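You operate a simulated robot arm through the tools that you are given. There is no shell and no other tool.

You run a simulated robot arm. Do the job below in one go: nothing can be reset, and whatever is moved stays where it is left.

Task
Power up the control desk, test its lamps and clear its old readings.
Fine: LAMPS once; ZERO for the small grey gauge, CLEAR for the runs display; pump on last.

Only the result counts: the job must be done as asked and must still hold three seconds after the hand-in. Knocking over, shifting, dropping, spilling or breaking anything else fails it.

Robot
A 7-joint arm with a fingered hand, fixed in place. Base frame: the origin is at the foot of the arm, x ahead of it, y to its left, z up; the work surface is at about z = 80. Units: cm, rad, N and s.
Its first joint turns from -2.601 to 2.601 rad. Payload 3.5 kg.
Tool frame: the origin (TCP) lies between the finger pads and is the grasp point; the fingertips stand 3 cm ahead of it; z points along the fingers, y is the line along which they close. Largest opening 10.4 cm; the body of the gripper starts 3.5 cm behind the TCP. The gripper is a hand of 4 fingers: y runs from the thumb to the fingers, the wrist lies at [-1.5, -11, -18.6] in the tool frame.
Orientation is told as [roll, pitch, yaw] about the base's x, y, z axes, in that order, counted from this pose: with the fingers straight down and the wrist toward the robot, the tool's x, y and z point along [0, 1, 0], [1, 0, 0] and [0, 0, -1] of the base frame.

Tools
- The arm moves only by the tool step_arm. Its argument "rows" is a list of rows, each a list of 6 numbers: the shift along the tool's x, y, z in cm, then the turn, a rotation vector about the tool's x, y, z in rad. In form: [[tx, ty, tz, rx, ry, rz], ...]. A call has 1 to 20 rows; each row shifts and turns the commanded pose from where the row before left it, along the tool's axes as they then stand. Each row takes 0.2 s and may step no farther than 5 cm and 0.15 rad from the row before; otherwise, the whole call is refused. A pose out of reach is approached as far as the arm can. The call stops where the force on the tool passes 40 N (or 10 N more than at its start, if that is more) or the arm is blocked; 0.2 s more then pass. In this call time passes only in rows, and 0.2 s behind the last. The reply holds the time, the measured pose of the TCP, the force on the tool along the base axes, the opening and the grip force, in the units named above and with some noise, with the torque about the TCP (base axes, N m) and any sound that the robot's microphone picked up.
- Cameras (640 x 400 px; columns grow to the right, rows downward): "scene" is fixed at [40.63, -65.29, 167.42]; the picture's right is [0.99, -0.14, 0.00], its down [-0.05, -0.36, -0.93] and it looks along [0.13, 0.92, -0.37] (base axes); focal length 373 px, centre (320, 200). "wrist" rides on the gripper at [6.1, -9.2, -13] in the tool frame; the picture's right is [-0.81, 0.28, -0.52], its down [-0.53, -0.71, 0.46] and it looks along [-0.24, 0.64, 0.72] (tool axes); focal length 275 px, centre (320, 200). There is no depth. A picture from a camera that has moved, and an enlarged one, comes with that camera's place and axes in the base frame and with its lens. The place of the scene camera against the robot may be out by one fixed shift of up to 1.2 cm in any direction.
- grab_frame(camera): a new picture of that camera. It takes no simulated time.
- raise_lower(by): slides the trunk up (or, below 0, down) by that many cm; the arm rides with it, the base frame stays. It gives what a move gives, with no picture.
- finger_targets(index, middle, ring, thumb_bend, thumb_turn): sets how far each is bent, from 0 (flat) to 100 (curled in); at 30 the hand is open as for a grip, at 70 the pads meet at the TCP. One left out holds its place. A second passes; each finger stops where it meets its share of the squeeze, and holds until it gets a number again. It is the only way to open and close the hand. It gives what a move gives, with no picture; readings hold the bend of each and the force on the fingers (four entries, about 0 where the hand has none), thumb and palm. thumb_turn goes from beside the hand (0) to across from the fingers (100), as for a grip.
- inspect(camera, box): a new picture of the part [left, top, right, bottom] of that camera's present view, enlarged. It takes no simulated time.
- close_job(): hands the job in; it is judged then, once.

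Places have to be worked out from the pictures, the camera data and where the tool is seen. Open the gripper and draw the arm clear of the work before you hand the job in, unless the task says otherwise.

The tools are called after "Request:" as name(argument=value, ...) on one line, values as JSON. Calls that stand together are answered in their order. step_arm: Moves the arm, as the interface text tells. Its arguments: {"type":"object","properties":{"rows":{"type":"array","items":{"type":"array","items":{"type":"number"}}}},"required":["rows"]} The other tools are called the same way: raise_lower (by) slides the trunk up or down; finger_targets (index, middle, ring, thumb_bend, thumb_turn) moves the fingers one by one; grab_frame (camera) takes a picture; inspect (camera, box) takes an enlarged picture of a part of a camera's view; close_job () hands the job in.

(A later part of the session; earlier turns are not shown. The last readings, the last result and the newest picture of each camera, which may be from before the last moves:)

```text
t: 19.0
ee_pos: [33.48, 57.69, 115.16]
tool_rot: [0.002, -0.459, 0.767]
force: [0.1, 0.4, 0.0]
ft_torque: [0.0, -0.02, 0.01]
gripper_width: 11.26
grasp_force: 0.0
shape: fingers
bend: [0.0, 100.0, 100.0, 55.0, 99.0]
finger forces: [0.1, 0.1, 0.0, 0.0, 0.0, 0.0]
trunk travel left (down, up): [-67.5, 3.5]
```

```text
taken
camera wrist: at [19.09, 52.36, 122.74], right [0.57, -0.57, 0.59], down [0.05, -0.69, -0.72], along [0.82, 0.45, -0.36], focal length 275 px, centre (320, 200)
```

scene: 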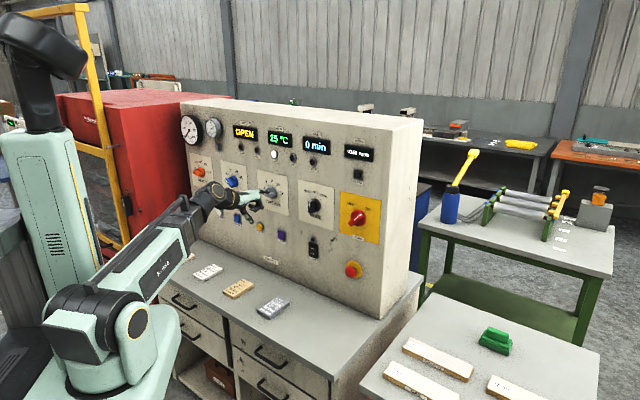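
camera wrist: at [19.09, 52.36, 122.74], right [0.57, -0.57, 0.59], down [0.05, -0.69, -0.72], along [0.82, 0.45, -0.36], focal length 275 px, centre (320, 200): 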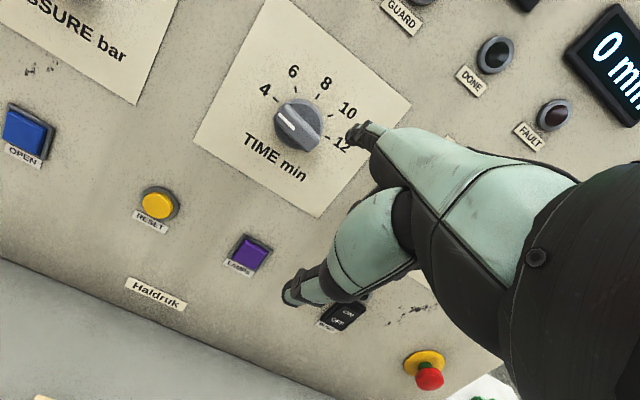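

LAMPS now triangulates to e≈-19.4, z≈99.5, directly below the fingertip. I lower the trunk 20 cm so the hand comes down to button height with the arm in the same comfortable shape.

Request:
raise_lower(by=-20)

Request:
grab_frame(camera="scene")

Request:
grab_frame(camera="wrist")

Request:
inspect(camera="wrist", box=[290, 80, 418, 160])

Request:
inspect(camera="scene", box=[240, 205, 320, 255])

```text
t: 21.2
ee_pos: [33.56, 57.59, 95.13]
tool_rot: [0.0, -0.459, 0.768]
force: [-0.4, -0.3, 0.0]
ft_torque: [0.0, 0.0, 0.0]
gripper_width: 11.24
grasp_force: 0.0
shape: fingers
bend: [0.0, 100.0, 100.0, 55.0, 99.0]
finger forces: [0.1, 0.0, 0.0, 0.1, 0.1, 0.0]
trunk travel left (down, up): [-47.5, 23.5]
```

```text
taken
```

scene: 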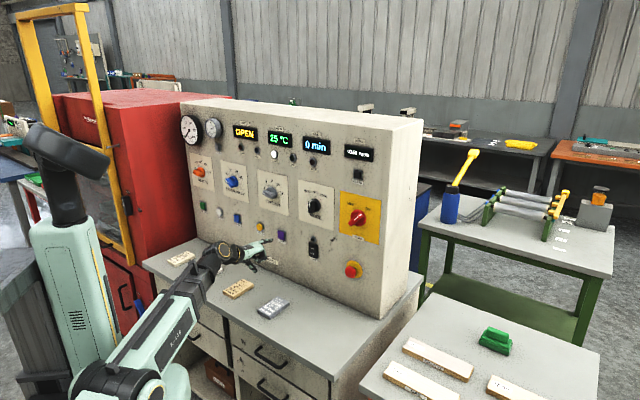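

```text
taken
camera wrist: at [19.14, 52.28, 102.75], right [0.58, -0.57, 0.59], down [0.06, -0.69, -0.72], along [0.82, 0.45, -0.36], focal length 275 px, centre (320, 200)
```

wrist: 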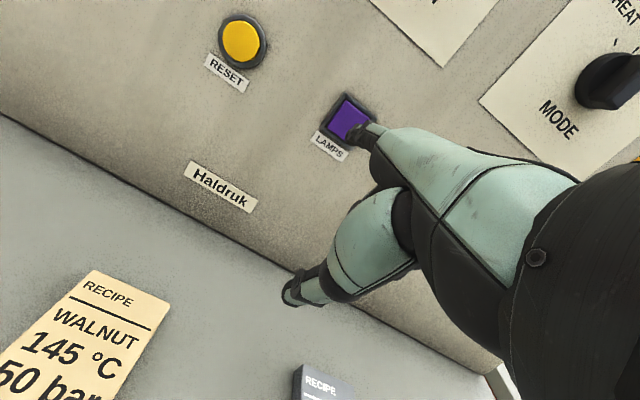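

```text
5.00 times, centred on (354, 120) of wrist
camera zoom: at [19.14, 52.28, 102.75], right [0.58, -0.57, 0.59], down [0.06, -0.69, -0.72], along [0.82, 0.45, -0.36], focal length 1376 px, centre (150, 600)
```

zoom: 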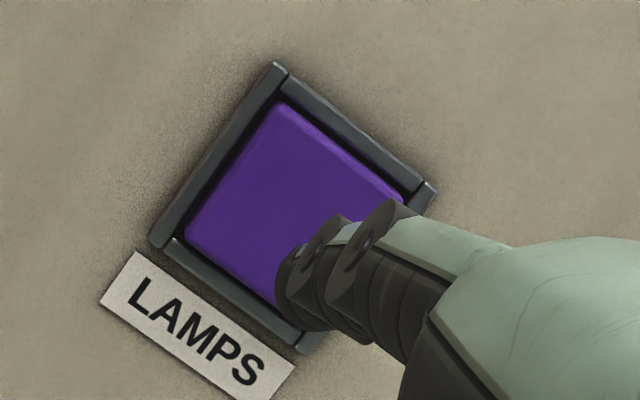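

```text
8.00 times, centred on (280, 230) of scene
camera zoom: at [40.63, -65.29, 167.42], right [0.99, -0.14, 0.0], down [-0.05, -0.36, -0.93], along [0.13, 0.92, -0.37], focal length 2986 px, centre (640, -40)
```

zoom: 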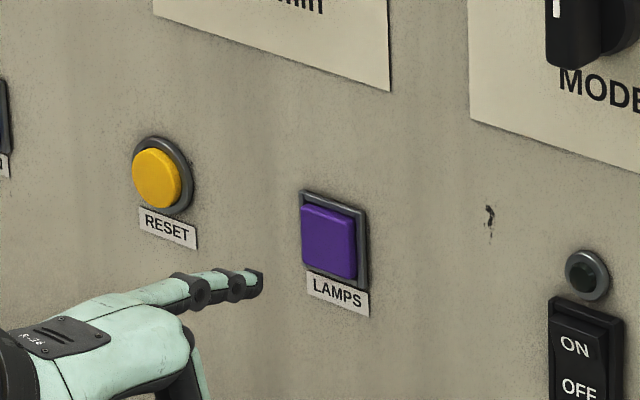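

The LAMPS button is straight ahead; the projected touch point lands about 0.6 cm low of its centre. I raise 0.6 cm and advance 3.8 cm, stopping just short.

Request:
step_arm(rows=[[0, 0.266, -0.538, 0, 0, 0], [0, 0.85, 0.422, 0, 0, 0], [0, 0.85, 0.422, 0, 0, 0], [0, 0.85, 0.422, 0, 0, 0], [0, 0.85, 0.422, 0, 0, 0]])

Request:
inspect(camera="wrist", box=[290, 80, 418, 160])

Request:
inspect(camera="scene", box=[256, 215, 304, 245])

```text
t: 22.4
ee_pos: [36.18, 60.3, 95.65]
tool_rot: [0.001, -0.458, 0.768]
force: [0.5, 0.6, 1.0]
ft_torque: [0.02, -0.02, 0.02]
gripper_width: 11.27
grasp_force: 0.0
shape: fingers
bend: [0.0, 100.0, 100.0, 55.0, 99.0]
finger forces: [0.1, 0.0, 0.0, 0.0, 0.0, 0.1]
trunk travel left (down, up): [-47.5, 23.5]
```

```text
5.00 times, centred on (354, 120) of wrist
camera zoom: at [21.73, 55.0, 103.27], right [0.58, -0.57, 0.59], down [0.06, -0.69, -0.72], along [0.82, 0.45, -0.36], focal length 1376 px, centre (150, 600)
```

zoom: 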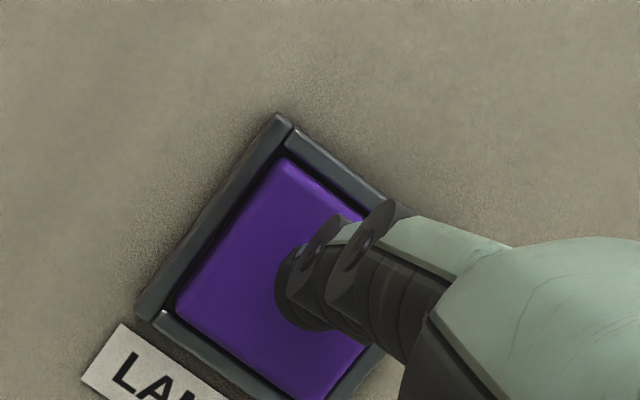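

```text
13.33 times, centred on (280, 230) of scene
camera zoom: at [40.63, -65.29, 167.42], right [0.99, -0.14, 0.0], down [-0.05, -0.36, -0.93], along [0.13, 0.92, -0.37], focal length 4977 px, centre (853, -200)
```

zoom: 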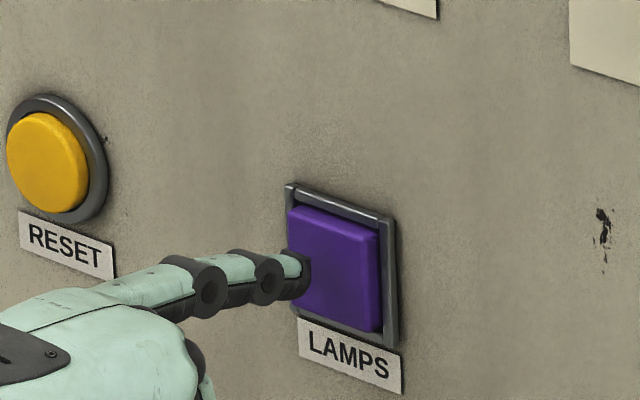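

The fingertip is centred on the LAMPS button, just off its face. I press forward in 0.25 cm steps, watching for force and a click.

Request:
step_arm(rows=[[0, 0.224, 0.111, 0, 0, 0], [0, 0.224, 0.111, 0, 0, 0], [0, 0.224, 0.111, 0, 0, 0]])

Request:
inspect(camera="scene", box=[170, 100, 426, 260])

```text
t: 23.2
ee_pos: [36.95, 60.74, 95.74]
tool_rot: [0.001, -0.459, 0.768]
force: [-1.1, -0.1, -0.8]
ft_torque: [-0.01, -0.05, 0.04]
gripper_width: 11.28
grasp_force: 0.2
shape: fingers
bend: [0.0, 100.0, 100.0, 55.0, 99.0]
finger forces: [1.0, 0.0, 0.1, 0.1, 0.1, 0.0]
trunk travel left (down, up): [-47.5, 23.5]
```

```text
2.50 times, centred on (298, 180) of scene
camera zoom: at [40.63, -65.29, 167.42], right [0.99, -0.14, 0.0], down [-0.05, -0.36, -0.93], along [0.13, 0.92, -0.37], focal length 933 px, centre (375, 250)
```

zoom: 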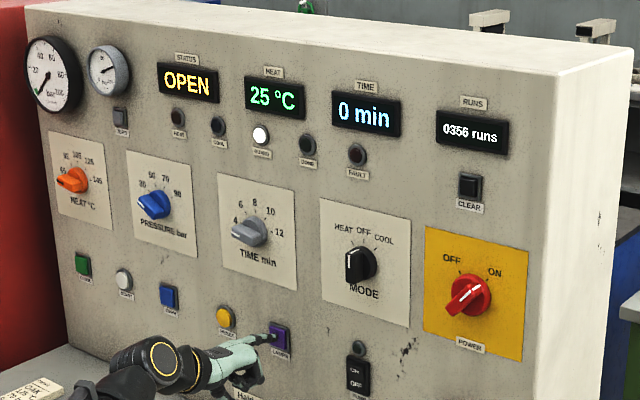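

Finger force of 1 N: just touching the button. I push on.

Request:
step_arm(rows=[[0, 0.224, 0.111, 0, 0, 0], [0, 0.224, 0.111, 0, 0, 0]])

Request:
inspect(camera="scene", box=[170, 100, 426, 260])

```text
t: 23.8
ee_pos: [37.08, 61.09, 95.8]
tool_rot: [-0.001, -0.461, 0.768]
force: [-8.6, -8.5, 1.5]
ft_torque: [0.57, -0.58, 0.12]
gripper_width: 11.14
grasp_force: 6.5
shape: fingers
bend: [0.0, 100.0, 100.0, 55.0, 99.0]
finger forces: [12.9, 0.1, 0.0, 0.1, 0.0, 0.0]
trunk travel left (down, up): [-47.5, 23.5]
heard: click
```

```text
2.50 times, centred on (298, 180) of scene
camera zoom: at [40.63, -65.29, 167.42], right [0.99, -0.14, 0.0], down [-0.05, -0.36, -0.93], along [0.13, 0.92, -0.37], focal length 933 px, centre (375, 250)
```

zoom: 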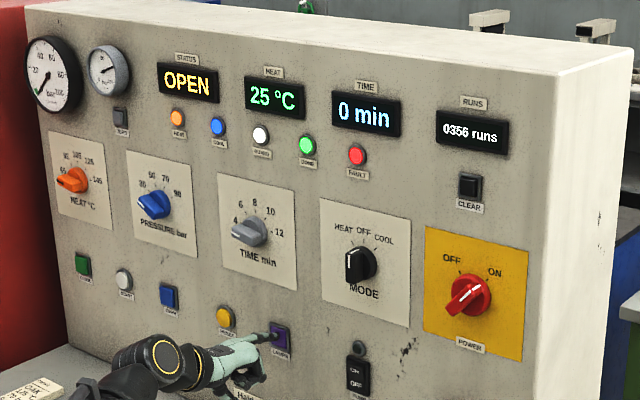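

Click heard and all lamps lit. I release by withdrawing straight back, and confirm the state.

Request:
step_arm(rows=[[0, -1.34, -0.67, 0, 0, 0], [0, -1.79, -0.89, 0, 0, 0], [0, -1.79, -0.89, 0, 0, 0]])

Request:
inspect(camera="scene", box=[170, 100, 426, 260])

```text
t: 24.6
ee_pos: [33.23, 57.21, 95.65]
tool_rot: [0.0, -0.46, 0.769]
force: [0.5, 0.1, -0.3]
ft_torque: [-0.02, 0.0, -0.03]
gripper_width: 11.24
grasp_force: 0.1
shape: fingers
bend: [0.0, 100.0, 100.0, 55.0, 99.0]
finger forces: [0.0, 0.1, 0.0, 0.1, 0.1, 0.0]
trunk travel left (down, up): [-47.5, 23.5]
```

```text
2.50 times, centred on (298, 180) of scene
camera zoom: at [40.63, -65.29, 167.42], right [0.99, -0.14, 0.0], down [-0.05, -0.36, -0.93], along [0.13, 0.92, -0.37], focal length 933 px, centre (375, 250)
```

zoom: 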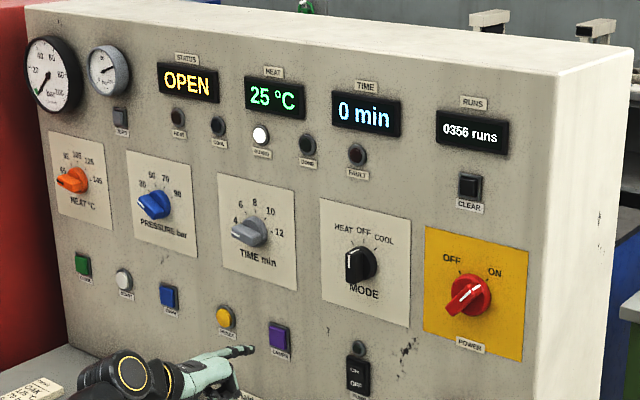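

LAMPS was pressed exactly once and has released (only GUARD remains lit). Next is ZERO at about e≈-55, z≈130; I raise the trunk back 20 cm and check the view to the left, including the red cabinet.

Request:
raise_lower(by=20)

Request:
inspect(camera="scene", box=[60, 90, 260, 215])

Request:
grab_frame(camera="wrist")

```text
t: 26.7
ee_pos: [33.2, 57.18, 115.62]
tool_rot: [0.0, -0.459, 0.769]
force: [0.7, -0.1, -0.1]
ft_torque: [-0.04, 0.04, 0.01]
gripper_width: 11.24
grasp_force: 0.0
shape: fingers
bend: [0.0, 100.0, 100.0, 55.0, 99.0]
finger forces: [0.0, 0.0, 0.1, 0.0, 0.0, 0.0]
trunk travel left (down, up): [-67.5, 3.5]
```

```text
3.20 times, centred on (160, 152) of scene
camera zoom: at [40.63, -65.29, 167.42], right [0.99, -0.14, 0.0], down [-0.05, -0.36, -0.93], along [0.13, 0.92, -0.37], focal length 1194 px, centre (832, 352)
```

zoom: 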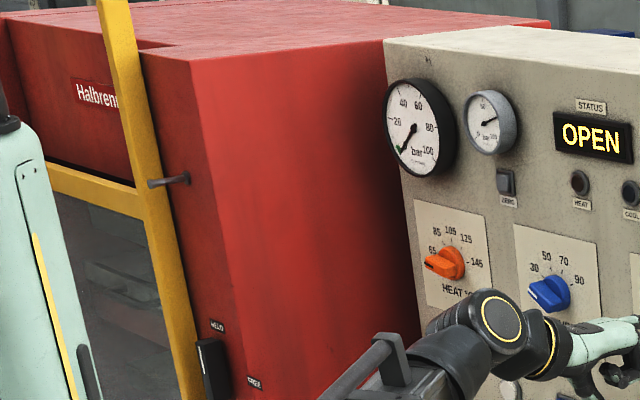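

```text
taken
camera wrist: at [18.83, 51.89, 123.23], right [0.58, -0.57, 0.59], down [0.06, -0.69, -0.72], along [0.82, 0.45, -0.36], focal length 275 px, centre (320, 200)
```

wrist: 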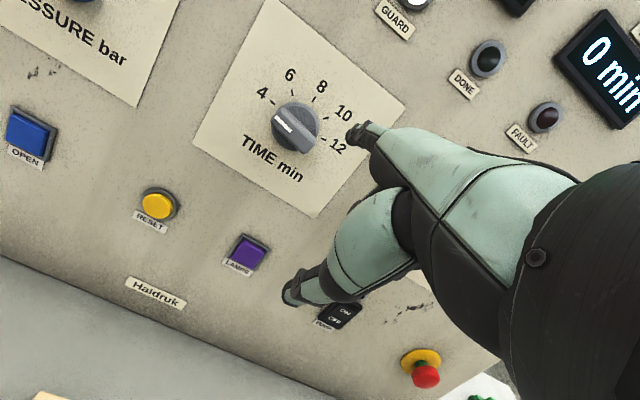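

The cabinet wall is around e≈-80, about 25 cm left of ZERO, so there is room. I slide left 36 cm while rising 10 cm, keeping ~6 cm off the panel.

Request:
step_arm(rows=[[3.97, 0.493, -0.995, 0, 0, 0], [3.97, 0.493, -0.995, 0, 0, 0], [3.97, 0.493, -0.995, 0, 0, 0], [3.97, 0.493, -0.995, 0, 0, 0], [3.97, 0.493, -0.995, 0, 0, 0], [3.97, 0.493, -0.995, 0, 0, 0], [3.97, 0.493, -0.995, 0, 0, 0], [3.97, 0.493, -0.995, 0, 0, 0]])

Request:
grab_frame(camera="scene")

Request:
grab_frame(camera="wrist")

```text
t: 28.5
ee_pos: [10.88, 80.58, 124.21]
tool_rot: [0.0, -0.46, 0.769]
force: [-0.3, 0.7, 0.2]
ft_torque: [0.02, -0.01, -0.01]
gripper_width: 11.24
grasp_force: 0.1
shape: fingers
bend: [0.0, 100.0, 100.0, 55.0, 99.0]
finger forces: [0.1, 0.1, 0.1, 0.0, 0.0, 0.0]
trunk travel left (down, up): [-67.5, 3.5]
```

```text
taken
```

scene: 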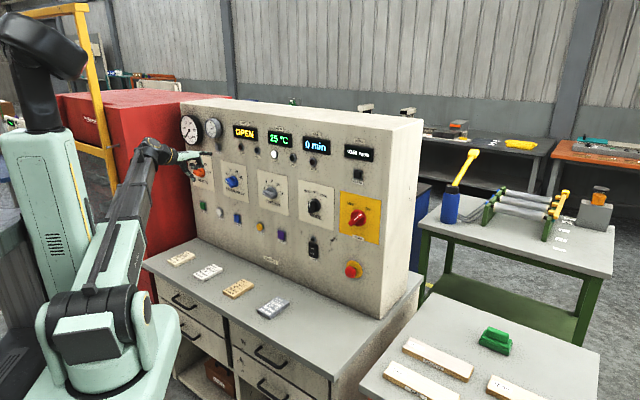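

```text
taken
camera wrist: at [-3.39, 75.25, 131.8], right [0.57, -0.57, 0.59], down [0.06, -0.69, -0.72], along [0.82, 0.45, -0.36], focal length 275 px, centre (320, 200)
```

wrist: 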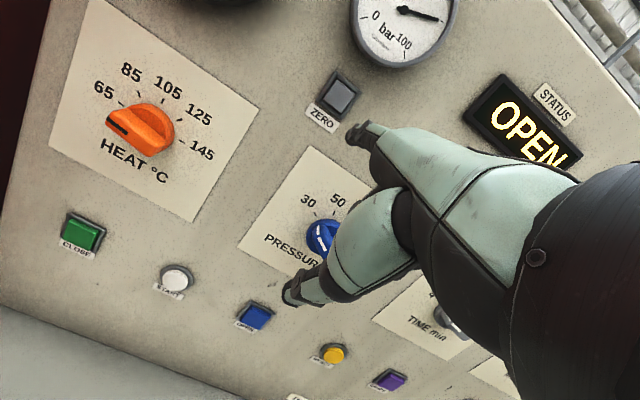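

ZERO is seen just up-left of the fingertip; I need about 2.4 cm left and 2.2 cm up. I make that shift and check alignment.

Request:
step_arm(rows=[[2.4, 0.977, -1.971, 0, 0, 0]])

Request:
inspect(camera="wrist", box=[290, 80, 418, 160])

Request:
inspect(camera="scene", box=[180, 110, 260, 160])

```text
t: 28.9
ee_pos: [9.5, 82.27, 126.61]
tool_rot: [0.0, -0.459, 0.769]
force: [0.6, 0.0, 0.6]
ft_torque: [0.01, 0.01, -0.01]
gripper_width: 11.26
grasp_force: 0.1
shape: fingers
bend: [0.0, 100.0, 100.0, 55.0, 99.0]
finger forces: [0.0, 0.1, 0.1, 0.0, 0.0, 0.0]
trunk travel left (down, up): [-67.5, 3.5]
```

```text
5.00 times, centred on (354, 120) of wrist
camera zoom: at [-4.92, 76.93, 134.24], right [0.58, -0.57, 0.59], down [0.06, -0.69, -0.72], along [0.82, 0.45, -0.36], focal length 1376 px, centre (150, 600)
```

zoom: 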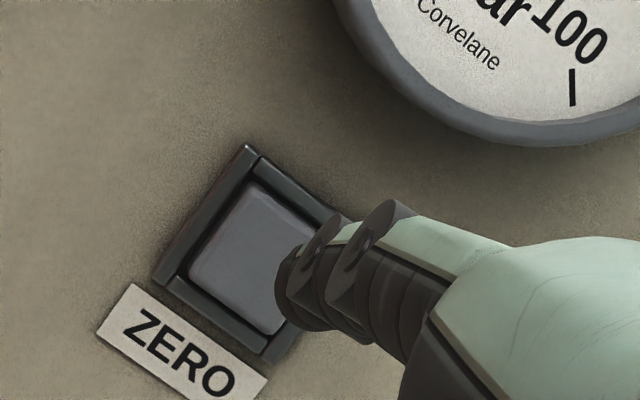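

```text
8.00 times, centred on (220, 135) of scene
camera zoom: at [40.63, -65.29, 167.42], right [0.99, -0.14, 0.0], down [-0.05, -0.36, -0.93], along [0.13, 0.92, -0.37], focal length 2986 px, centre (1120, 720)
```

zoom: 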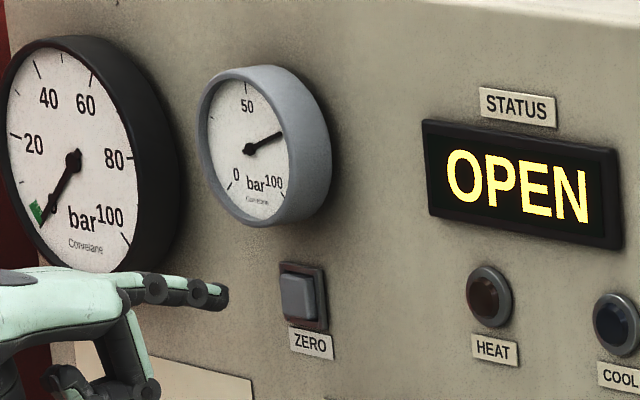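

Alignment shows the touch point about 0.7 cm above the button centre, so I drop 0.7 cm and advance 3.9 cm to just short of ZERO.

Request:
step_arm(rows=[[0, -0.311, 0.627, 0, 0, 0], [0, 0.87, 0.434, 0, 0, 0], [0, 0.87, 0.434, 0, 0, 0], [0, 0.87, 0.434, 0, 0, 0], [0, 0.87, 0.434, 0, 0, 0]])

Request:
inspect(camera="wrist", box=[290, 80, 418, 160])

Request:
inspect(camera="scene", box=[180, 110, 260, 160])

```text
t: 30.1
ee_pos: [12.23, 84.61, 125.87]
tool_rot: [0.0, -0.457, 0.768]
force: [0.5, 0.5, 0.8]
ft_torque: [-0.02, 0.0, 0.03]
gripper_width: 11.25
grasp_force: 0.2
shape: fingers
bend: [0.0, 100.0, 100.0, 55.0, 99.0]
finger forces: [0.0, 0.0, 0.0, 0.0, 0.0, 0.0]
trunk travel left (down, up): [-67.5, 3.5]
```

```text
5.00 times, centred on (354, 120) of wrist
camera zoom: at [-2.14, 79.31, 133.5], right [0.58, -0.57, 0.59], down [0.06, -0.69, -0.72], along [0.82, 0.45, -0.36], focal length 1376 px, centre (150, 600)
```

zoom: 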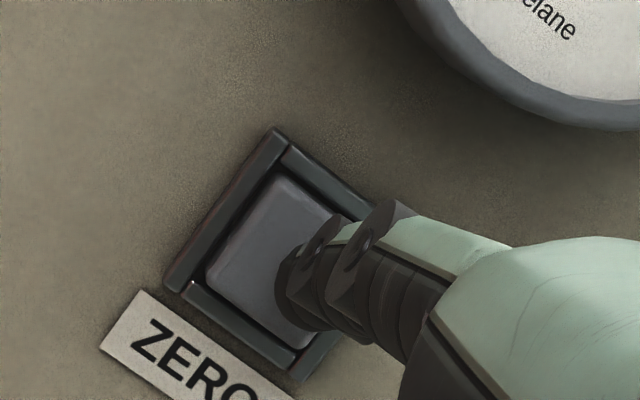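

```text
8.00 times, centred on (220, 135) of scene
camera zoom: at [40.63, -65.29, 167.42], right [0.99, -0.14, 0.0], down [-0.05, -0.36, -0.93], along [0.13, 0.92, -0.37], focal length 2986 px, centre (1120, 720)
```

zoom: 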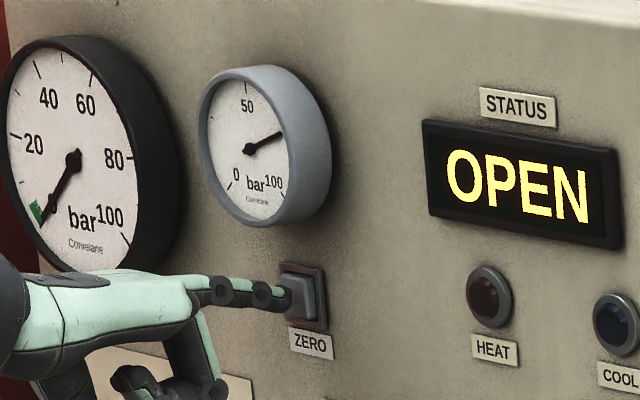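

The fingertip is centred on ZERO within a few millimetres. I press forward in small steps.

Request:
step_arm(rows=[[0, 0.269, 0.134, 0, 0, 0], [0, 0.269, 0.134, 0, 0, 0], [0, 0.269, 0.134, 0, 0, 0], [0, 0.224, 0.111, 0, 0, 0]])

Request:
inspect(camera="scene", box=[180, 110, 260, 160])

```text
t: 31.1
ee_pos: [12.86, 85.25, 125.95]
tool_rot: [0.0, -0.461, 0.77]
force: [-7.0, -7.4, 1.1]
ft_torque: [0.49, -0.45, 0.11]
gripper_width: 11.18
grasp_force: 5.4
shape: fingers
bend: [0.0, 100.0, 100.0, 55.0, 99.0]
finger forces: [10.2, 0.0, 0.1, 0.0, 0.0, 0.1]
trunk travel left (down, up): [-67.5, 3.5]
heard: click
```

```text
8.00 times, centred on (220, 135) of scene
camera zoom: at [40.63, -65.29, 167.42], right [0.99, -0.14, 0.0], down [-0.05, -0.36, -0.93], along [0.13, 0.92, -0.37], focal length 2986 px, centre (1120, 720)
```

zoom: 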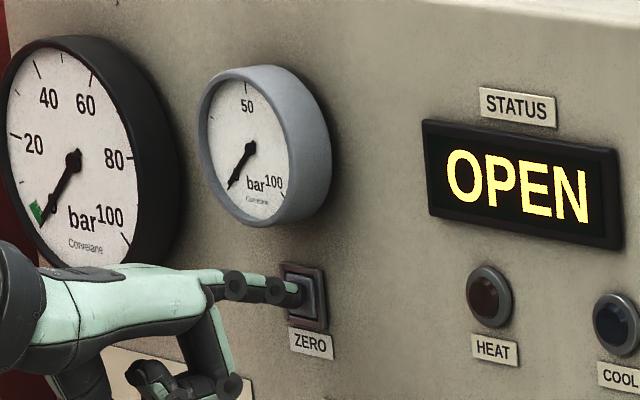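

Click heard and the grey gauge needle has dropped to 0. I withdraw straight back and verify.

Request:
step_arm(rows=[[0, -1.34, -0.67, 0, 0, 0], [0, -1.79, -0.89, 0, 0, 0], [0, -1.79, -0.89, 0, 0, 0]])

Request:
inspect(camera="scene", box=[170, 100, 426, 260])

```text
t: 31.9
ee_pos: [8.94, 81.51, 125.96]
tool_rot: [0.0, -0.459, 0.768]
force: [0.2, -0.2, -0.3]
ft_torque: [0.0, -0.02, -0.02]
gripper_width: 11.29
grasp_force: 0.0
shape: fingers
bend: [0.0, 100.0, 100.0, 55.0, 99.0]
finger forces: [0.0, 0.0, 0.0, 0.0, 0.0, 0.0]
trunk travel left (down, up): [-67.5, 3.5]
```

```text
2.50 times, centred on (298, 180) of scene
camera zoom: at [40.63, -65.29, 167.42], right [0.99, -0.14, 0.0], down [-0.05, -0.36, -0.93], along [0.13, 0.92, -0.37], focal length 933 px, centre (375, 250)
```

zoom: 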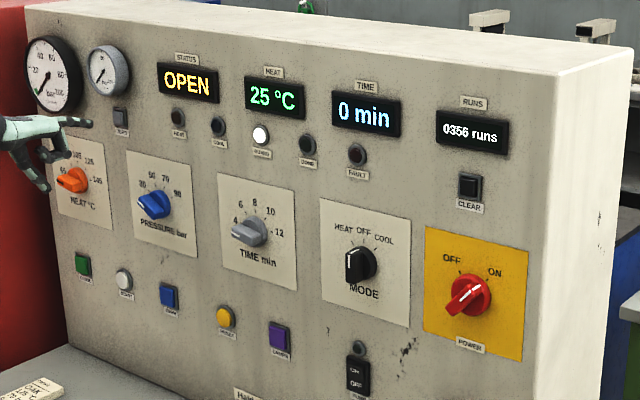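

Both ZERO and gauge hold. Next is CLEAR at about e≈14.3, z≈131.5; I slide right 68 cm at the same clearance.

Request:
step_arm(rows=[[-4.5, 0.0385, -0.0777, 0, 0, 0], [-4.5, 0.0385, -0.0777, 0, 0, 0], [-4.5, 0.0385, -0.0777, 0, 0, 0], [-4.5, 0.0385, -0.0777, 0, 0, 0], [-4.5, 0.0385, -0.0777, 0, 0, 0], [-4.5, 0.0385, -0.0777, 0, 0, 0], [-4.5, 0.0385, -0.0777, 0, 0, 0], [-4.5, 0.0385, -0.0777, 0, 0, 0], [-4.5, 0.0385, -0.0777, 0, 0, 0], [-4.5, 0.0385, -0.0777, 0, 0, 0], [-4.5, 0.0385, -0.0777, 0, 0, 0], [-4.5, 0.0385, -0.0777, 0, 0, 0], [-4.5, 0.0385, -0.0777, 0, 0, 0], [-4.5, 0.0385, -0.0777, 0, 0, 0], [-4, 0.0385, -0.0777, 0, 0, 0]])

Request:
grab_frame(camera="wrist")

Request:
grab_frame(camera="scene")

```text
t: 35.1
ee_pos: [56.15, 33.16, 127.57]
tool_rot: [0.002, -0.459, 0.77]
force: [0.4, 0.0, -0.4]
ft_torque: [-0.03, -0.02, -0.01]
gripper_width: 11.29
grasp_force: 0.0
shape: fingers
bend: [0.0, 100.0, 100.0, 55.0, 99.0]
finger forces: [0.0, 0.0, 0.0, 0.0, 0.1, 0.1]
trunk travel left (down, up): [-67.5, 3.5]
```

```text
taken
camera wrist: at [41.72, 27.92, 135.17], right [0.58, -0.57, 0.59], down [0.06, -0.69, -0.72], along [0.82, 0.45, -0.36], focal length 275 px, centre (320, 200)
```

wrist: 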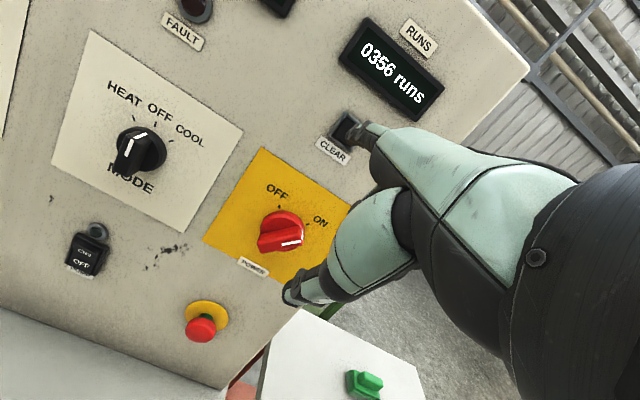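

```text
taken
```

scene: 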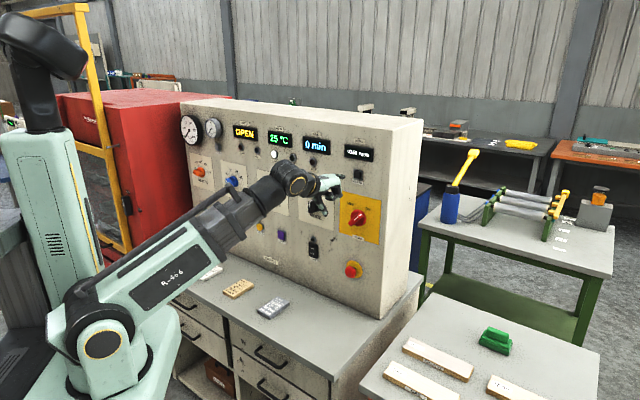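

The CLEAR button is just ahead of the fingertip. I zoom in to judge the alignment.

Request:
inspect(camera="wrist", box=[290, 80, 418, 160])

Request:
inspect(camera="scene", box=[320, 160, 384, 200])

```text
5.00 times, centred on (354, 120) of wrist
camera zoom: at [41.72, 27.92, 135.17], right [0.58, -0.57, 0.59], down [0.06, -0.69, -0.72], along [0.82, 0.45, -0.36], focal length 1376 px, centre (150, 600)
```

zoom: 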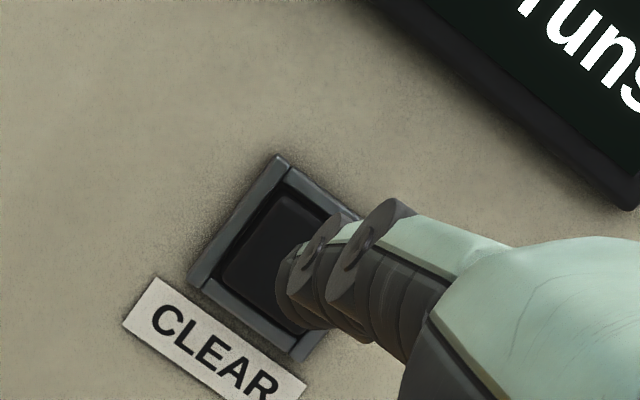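

```text
10.00 times, centred on (352, 180) of scene
camera zoom: at [40.63, -65.29, 167.42], right [0.99, -0.14, 0.0], down [-0.05, -0.36, -0.93], along [0.13, 0.92, -0.37], focal length 3733 px, centre (0, 400)
```

zoom: 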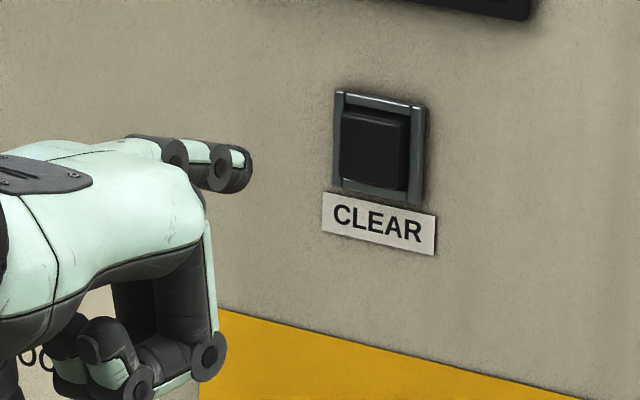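

The projected touch point needs 0.75 cm right and 0.45 cm down. I correct and advance 4.6 cm, stopping just short of the CLEAR face.

Request:
step_arm(rows=[[-0.75, -0.204, 0.412, 0, 0, 0], [0, 1.03, 0.512, 0, 0, 0], [0, 1.03, 0.512, 0, 0, 0], [0, 1.03, 0.512, 0, 0, 0], [0, 1.03, 0.512, 0, 0, 0]])

Request:
inspect(camera="wrist", box=[290, 80, 418, 160])

Request:
inspect(camera="scene", box=[320, 160, 384, 200])

```text
t: 36.3
ee_pos: [59.66, 35.77, 126.99]
tool_rot: [0.0, -0.459, 0.769]
force: [-0.1, -0.3, 0.4]
ft_torque: [-0.01, -0.02, -0.02]
gripper_width: 11.27
grasp_force: 0.0
shape: fingers
bend: [0.0, 100.0, 100.0, 55.0, 99.0]
finger forces: [0.0, 0.1, 0.1, 0.0, 0.1, 0.0]
trunk travel left (down, up): [-67.5, 3.5]
```

```text
5.00 times, centred on (354, 120) of wrist
camera zoom: at [45.3, 30.48, 134.53], right [0.58, -0.57, 0.59], down [0.06, -0.69, -0.72], along [0.82, 0.45, -0.36], focal length 1376 px, centre (150, 600)
```

zoom: 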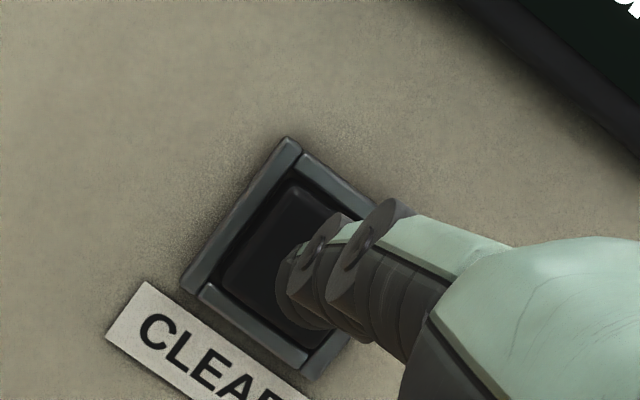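

```text
10.00 times, centred on (352, 180) of scene
camera zoom: at [40.63, -65.29, 167.42], right [0.99, -0.14, 0.0], down [-0.05, -0.36, -0.93], along [0.13, 0.92, -0.37], focal length 3733 px, centre (0, 400)
```

zoom: 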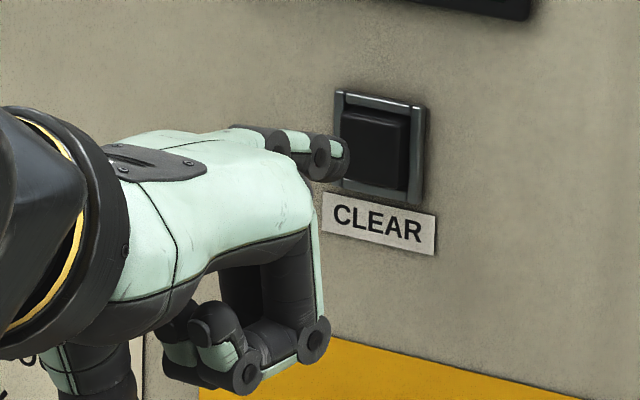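

The fingertip sits over CLEAR, slightly low; I lift 0.25 cm and press forward in small steps.

Request:
step_arm(rows=[[0, 0.111, -0.224, 0, 0, 0], [0, 0.269, 0.134, 0, 0, 0], [0, 0.269, 0.134, 0, 0, 0], [0, 0.269, 0.134, 0, 0, 0], [0, 0.224, 0.111, 0, 0, 0]])

Request:
inspect(camera="scene", box=[290, 120, 402, 190])

```text
t: 37.5
ee_pos: [60.44, 36.75, 127.06]
tool_rot: [0.002, -0.459, 0.767]
force: [0.8, 0.2, -0.5]
ft_torque: [-0.03, -0.02, 0.0]
gripper_width: 11.27
grasp_force: 0.1
shape: fingers
bend: [0.0, 100.0, 100.0, 55.0, 99.0]
finger forces: [0.1, 0.1, 0.1, 0.0, 0.0, 0.0]
trunk travel left (down, up): [-67.5, 3.5]
```

```text
5.71 times, centred on (346, 155) of scene
camera zoom: at [40.63, -65.29, 167.42], right [0.99, -0.14, 0.0], down [-0.05, -0.36, -0.93], along [0.13, 0.92, -0.37], focal length 2133 px, centre (171, 457)
```

zoom: 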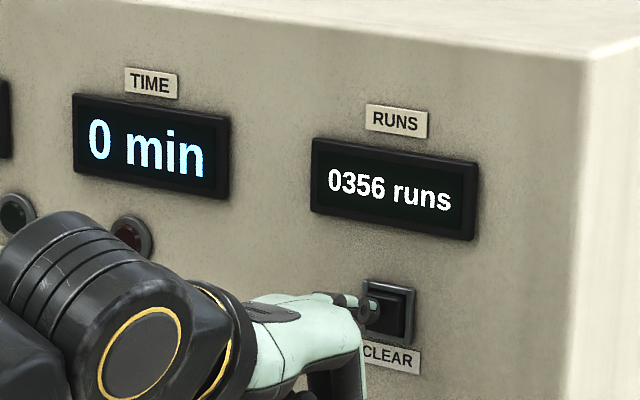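

No contact yet (TCP at d≈69.0). I continue pressing in 0.25 cm steps.

Request:
step_arm(rows=[[0, 0.224, 0.111, 0, 0, 0], [0, 0.224, 0.111, 0, 0, 0]])

Request:
inspect(camera="scene", box=[290, 120, 402, 190])

```text
t: 38.1
ee_pos: [60.65, 37.05, 127.17]
tool_rot: [0.001, -0.458, 0.767]
force: [-2.0, -2.1, -0.8]
ft_torque: [0.1, -0.08, 0.04]
gripper_width: 11.23
grasp_force: 1.2
shape: fingers
bend: [0.0, 100.0, 100.0, 55.0, 99.0]
finger forces: [2.1, 0.1, 0.1, 0.0, 0.1, 0.0]
trunk travel left (down, up): [-67.5, 3.5]
heard: click
```

```text
5.71 times, centred on (346, 155) of scene
camera zoom: at [40.63, -65.29, 167.42], right [0.99, -0.14, 0.0], down [-0.05, -0.36, -0.93], along [0.13, 0.92, -0.37], focal length 2133 px, centre (171, 457)
```

zoom: 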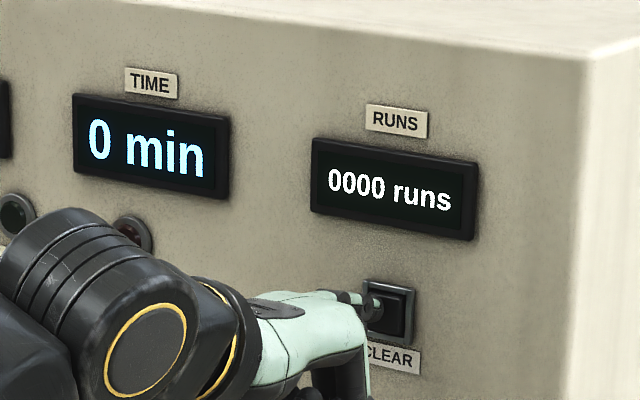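

Click heard and RUNS reads 0000. I withdraw, then move left above the PUMP column (e≈-3.7) before lowering.

Request:
step_arm(rows=[[0, -1.34, -0.67, 0, 0, 0], [0, -1.79, -0.89, 0, 0, 0], [0, -2.24, -1.11, 0, 0, 0], [4.5, 0, 0, 0, 0, 0], [4.5, 0, 0, 0, 0, 0], [4.5, 0, 0, 0, 0, 0], [4.2, 0, 0, 0, 0, 0]])

Request:
inspect(camera="scene", box=[170, 100, 426, 260])

Request:
grab_frame(camera="wrist")

```text
t: 39.7
ee_pos: [44.14, 45.47, 127.17]
tool_rot: [-0.001, -0.459, 0.769]
force: [0.6, 0.1, 0.0]
ft_torque: [0.03, -0.01, -0.03]
gripper_width: 11.25
grasp_force: 0.0
shape: fingers
bend: [0.0, 100.0, 100.0, 55.0, 99.0]
finger forces: [0.0, 0.0, 0.0, 0.0, 0.1, 0.0]
trunk travel left (down, up): [-67.5, 3.5]
```

```text
2.50 times, centred on (298, 180) of scene
camera zoom: at [40.63, -65.29, 167.42], right [0.99, -0.14, 0.0], down [-0.05, -0.36, -0.93], along [0.13, 0.92, -0.37], focal length 933 px, centre (375, 250)
```

zoom: 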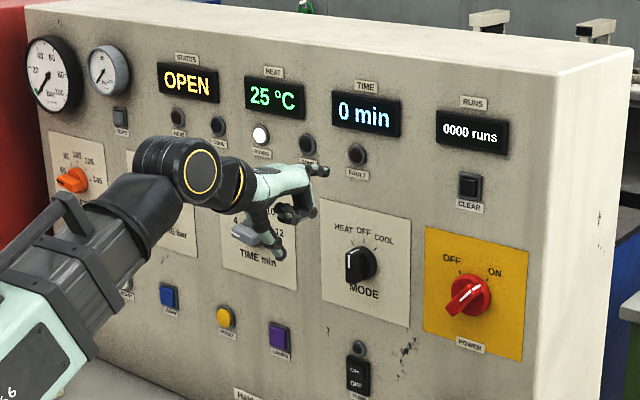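

```text
taken
camera wrist: at [29.79, 40.19, 134.62], right [0.58, -0.57, 0.59], down [0.06, -0.69, -0.72], along [0.82, 0.45, -0.36], focal length 275 px, centre (320, 200)
```

wrist: 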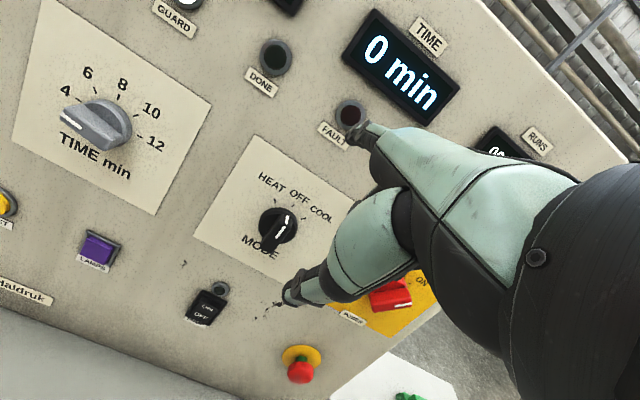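

Gauge 0, runs 0000, and the hand is above the PUMP column at about 6.6 cm off the panel. I lower the trunk 16 cm first and check clearance of arm and knob.

Request:
raise_lower(by=-16)

Request:
grab_frame(camera="scene")

Request:
grab_frame(camera="wrist")

```text
t: 41.6
ee_pos: [44.35, 45.5, 111.09]
tool_rot: [0.0, -0.458, 0.768]
force: [0.0, -0.8, 0.6]
ft_torque: [-0.01, -0.01, 0.02]
gripper_width: 11.26
grasp_force: 0.1
shape: fingers
bend: [0.0, 100.0, 100.0, 55.0, 99.0]
finger forces: [0.1, 0.1, 0.0, 0.0, 0.0, 0.0]
trunk travel left (down, up): [-51.5, 19.5]
```

```text
taken
```

scene: 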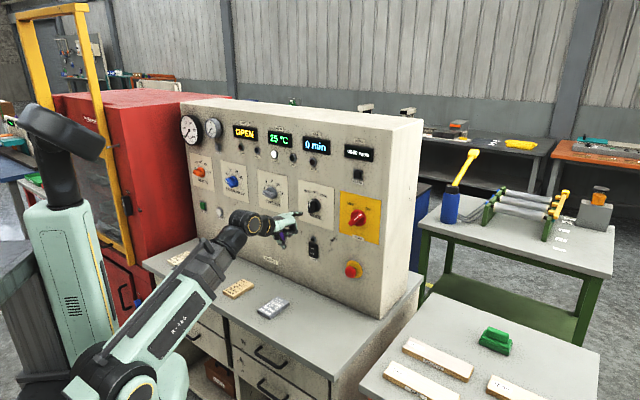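

```text
taken
camera wrist: at [29.85, 40.13, 118.62], right [0.58, -0.57, 0.59], down [0.06, -0.69, -0.72], along [0.82, 0.45, -0.36], focal length 275 px, centre (320, 200)
```

wrist: 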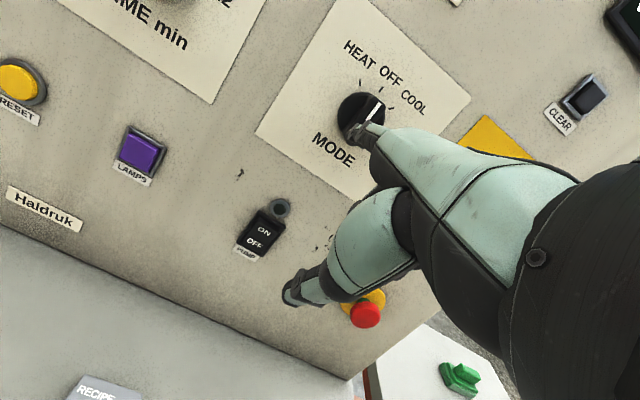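

Clearances look fine and MODE is untouched. I lower the remaining 15.8 cm to bring the tip level with the rocker's ON half.

Request:
raise_lower(by=-15.8)

Request:
grab_frame(camera="scene")

Request:
inspect(camera="wrist", box=[258, 60, 418, 160])

Request:
inspect(camera="scene", box=[280, 225, 344, 265])

```text
t: 43.4
ee_pos: [44.2, 45.43, 95.15]
tool_rot: [0.001, -0.461, 0.769]
force: [0.1, 0.4, 0.2]
ft_torque: [0.01, -0.05, 0.01]
gripper_width: 11.27
grasp_force: 0.1
shape: fingers
bend: [0.0, 100.0, 100.0, 55.0, 99.0]
finger forces: [0.0, 0.1, 0.0, 0.0, 0.0, 0.1]
trunk travel left (down, up): [-35.7, 35.3]
```

```text
taken
```

scene: 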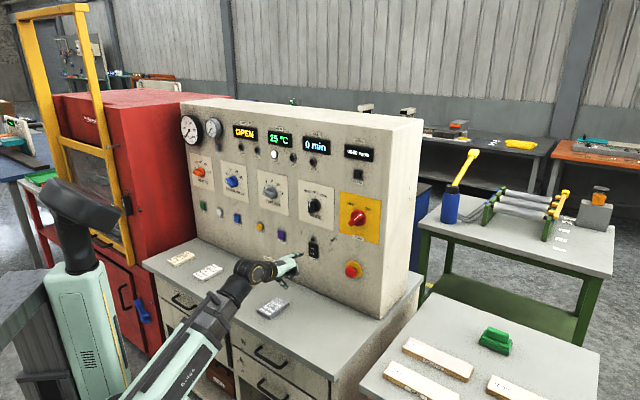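

```text
4.00 times, centred on (338, 110) of wrist
camera zoom: at [29.86, 40.13, 102.82], right [0.58, -0.57, 0.59], down [0.06, -0.69, -0.72], along [0.82, 0.45, -0.36], focal length 1101 px, centre (248, 560)
```

zoom: 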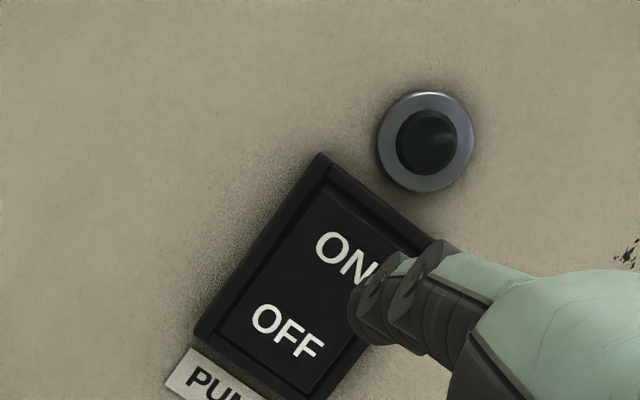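

```text
10.00 times, centred on (312, 245) of scene
camera zoom: at [40.63, -65.29, 167.42], right [0.99, -0.14, 0.0], down [-0.05, -0.36, -0.93], along [0.13, 0.92, -0.37], focal length 3733 px, centre (400, -250)
```

zoom: 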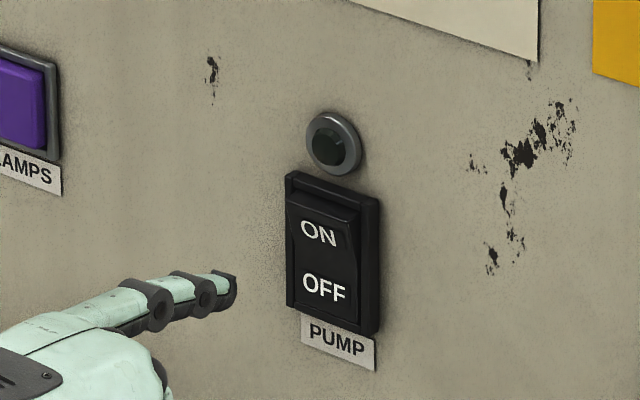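

The rocker's ON half is straight ahead; the touch point should rise about 0.65 cm to press well above the pivot. I correct and advance 4.3 cm.

Request:
step_arm(rows=[[0.15, 0.289, -0.582, 0, 0, 0], [0, 0.963, 0.478, 0, 0, 0], [0, 0.963, 0.478, 0, 0, 0], [0, 0.963, 0.478, 0, 0, 0], [0, 0.963, 0.478, 0, 0, 0]])

Request:
inspect(camera="wrist", box=[258, 60, 418, 160])

Request:
inspect(camera="scene", box=[280, 225, 344, 265])

```text
t: 44.6
ee_pos: [47.22, 48.64, 95.95]
tool_rot: [0.0, -0.459, 0.767]
force: [-0.1, 0.7, -2.4]
ft_torque: [-0.01, 0.01, -0.02]
gripper_width: 11.26
grasp_force: 0.0
shape: fingers
bend: [0.0, 100.0, 100.0, 55.0, 99.0]
finger forces: [0.0, 0.0, 0.1, 0.0, 0.0, 0.0]
trunk travel left (down, up): [-35.7, 35.3]
```

```text
4.00 times, centred on (338, 110) of wrist
camera zoom: at [32.83, 43.27, 103.5], right [0.58, -0.57, 0.59], down [0.05, -0.69, -0.72], along [0.82, 0.45, -0.36], focal length 1101 px, centre (248, 560)
```

zoom: 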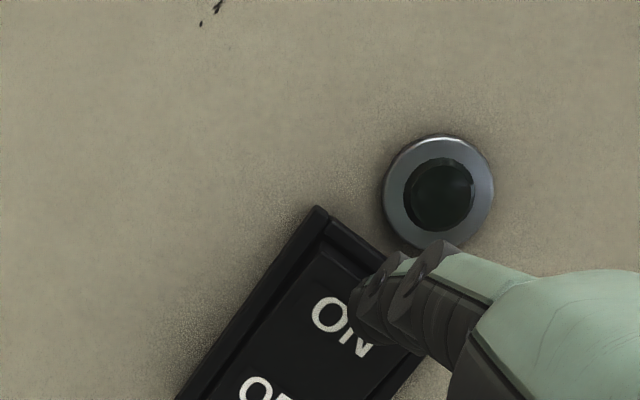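

```text
10.00 times, centred on (312, 245) of scene
camera zoom: at [40.63, -65.29, 167.42], right [0.99, -0.14, 0.0], down [-0.05, -0.36, -0.93], along [0.13, 0.92, -0.37], focal length 3733 px, centre (400, -250)
```

zoom: 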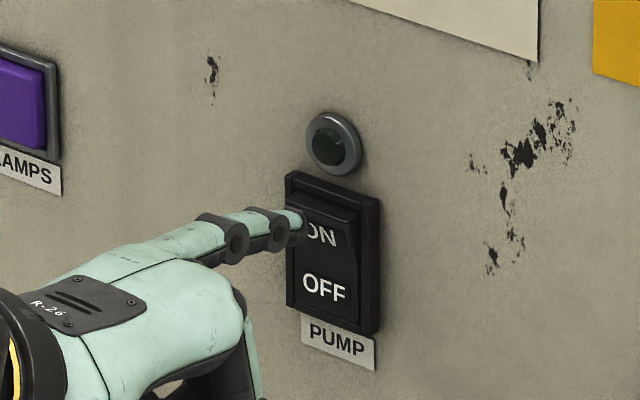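

The tip is slightly high on the ON half, so I drop 0.35 cm and then press in small steps.

Request:
step_arm(rows=[[0, -0.155, 0.314, 0, 0, 0], [0, 0.269, 0.134, 0, 0, 0], [0, 0.269, 0.134, 0, 0, 0], [0, 0.269, 0.134, 0, 0, 0]])

Request:
inspect(camera="scene", box=[280, 225, 344, 265])

Request:
inspect(camera="wrist", box=[258, 60, 418, 160])

```text
t: 45.6
ee_pos: [47.78, 49.23, 95.49]
tool_rot: [0.0, -0.459, 0.768]
force: [-0.6, -1.5, -0.6]
ft_torque: [0.02, -0.03, 0.03]
gripper_width: 11.25
grasp_force: 0.5
shape: fingers
bend: [0.0, 100.0, 100.0, 55.0, 99.0]
finger forces: [1.2, 0.1, 0.0, 0.0, 0.0, 0.0]
trunk travel left (down, up): [-35.7, 35.3]
```

```text
10.00 times, centred on (312, 245) of scene
camera zoom: at [40.63, -65.29, 167.42], right [0.99, -0.14, 0.0], down [-0.05, -0.36, -0.93], along [0.13, 0.92, -0.37], focal length 3733 px, centre (400, -250)
```

zoom: 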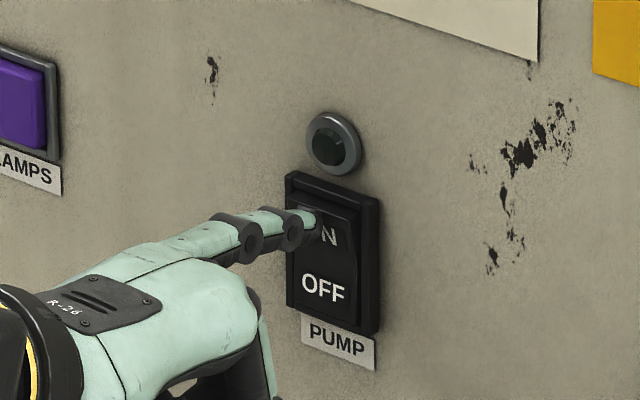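

```text
4.00 times, centred on (338, 110) of wrist
camera zoom: at [33.39, 43.86, 103.15], right [0.58, -0.57, 0.59], down [0.06, -0.69, -0.72], along [0.82, 0.45, -0.36], focal length 1101 px, centre (248, 560)
```

zoom: 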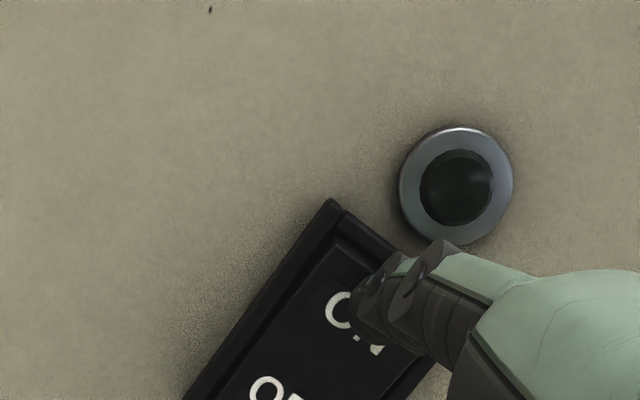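

Contact with the ON half (1.2 N). I keep pushing in until it rocks over.

Request:
step_arm(rows=[[0, 0.269, 0.134, 0, 0, 0], [0, 0.269, 0.134, 0, 0, 0]])

Request:
inspect(camera="scene", box=[280, 225, 344, 265])

```text
t: 46.2
ee_pos: [48.21, 49.42, 95.57]
tool_rot: [0.0, -0.46, 0.769]
force: [-9.8, -8.2, 0.9]
ft_torque: [0.57, -0.56, 0.18]
gripper_width: 11.2
grasp_force: 6.0
shape: fingers
bend: [0.0, 100.0, 100.0, 55.0, 99.0]
finger forces: [12.4, 0.0, 0.0, 0.0, 0.1, 0.1]
trunk travel left (down, up): [-35.7, 35.3]
heard: click
```

```text
10.00 times, centred on (312, 245) of scene
camera zoom: at [40.63, -65.29, 167.42], right [0.99, -0.14, 0.0], down [-0.05, -0.36, -0.93], along [0.13, 0.92, -0.37], focal length 3733 px, centre (400, -250)
```

zoom: 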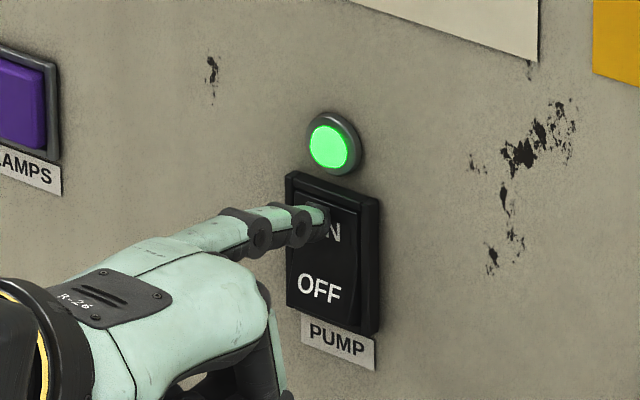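

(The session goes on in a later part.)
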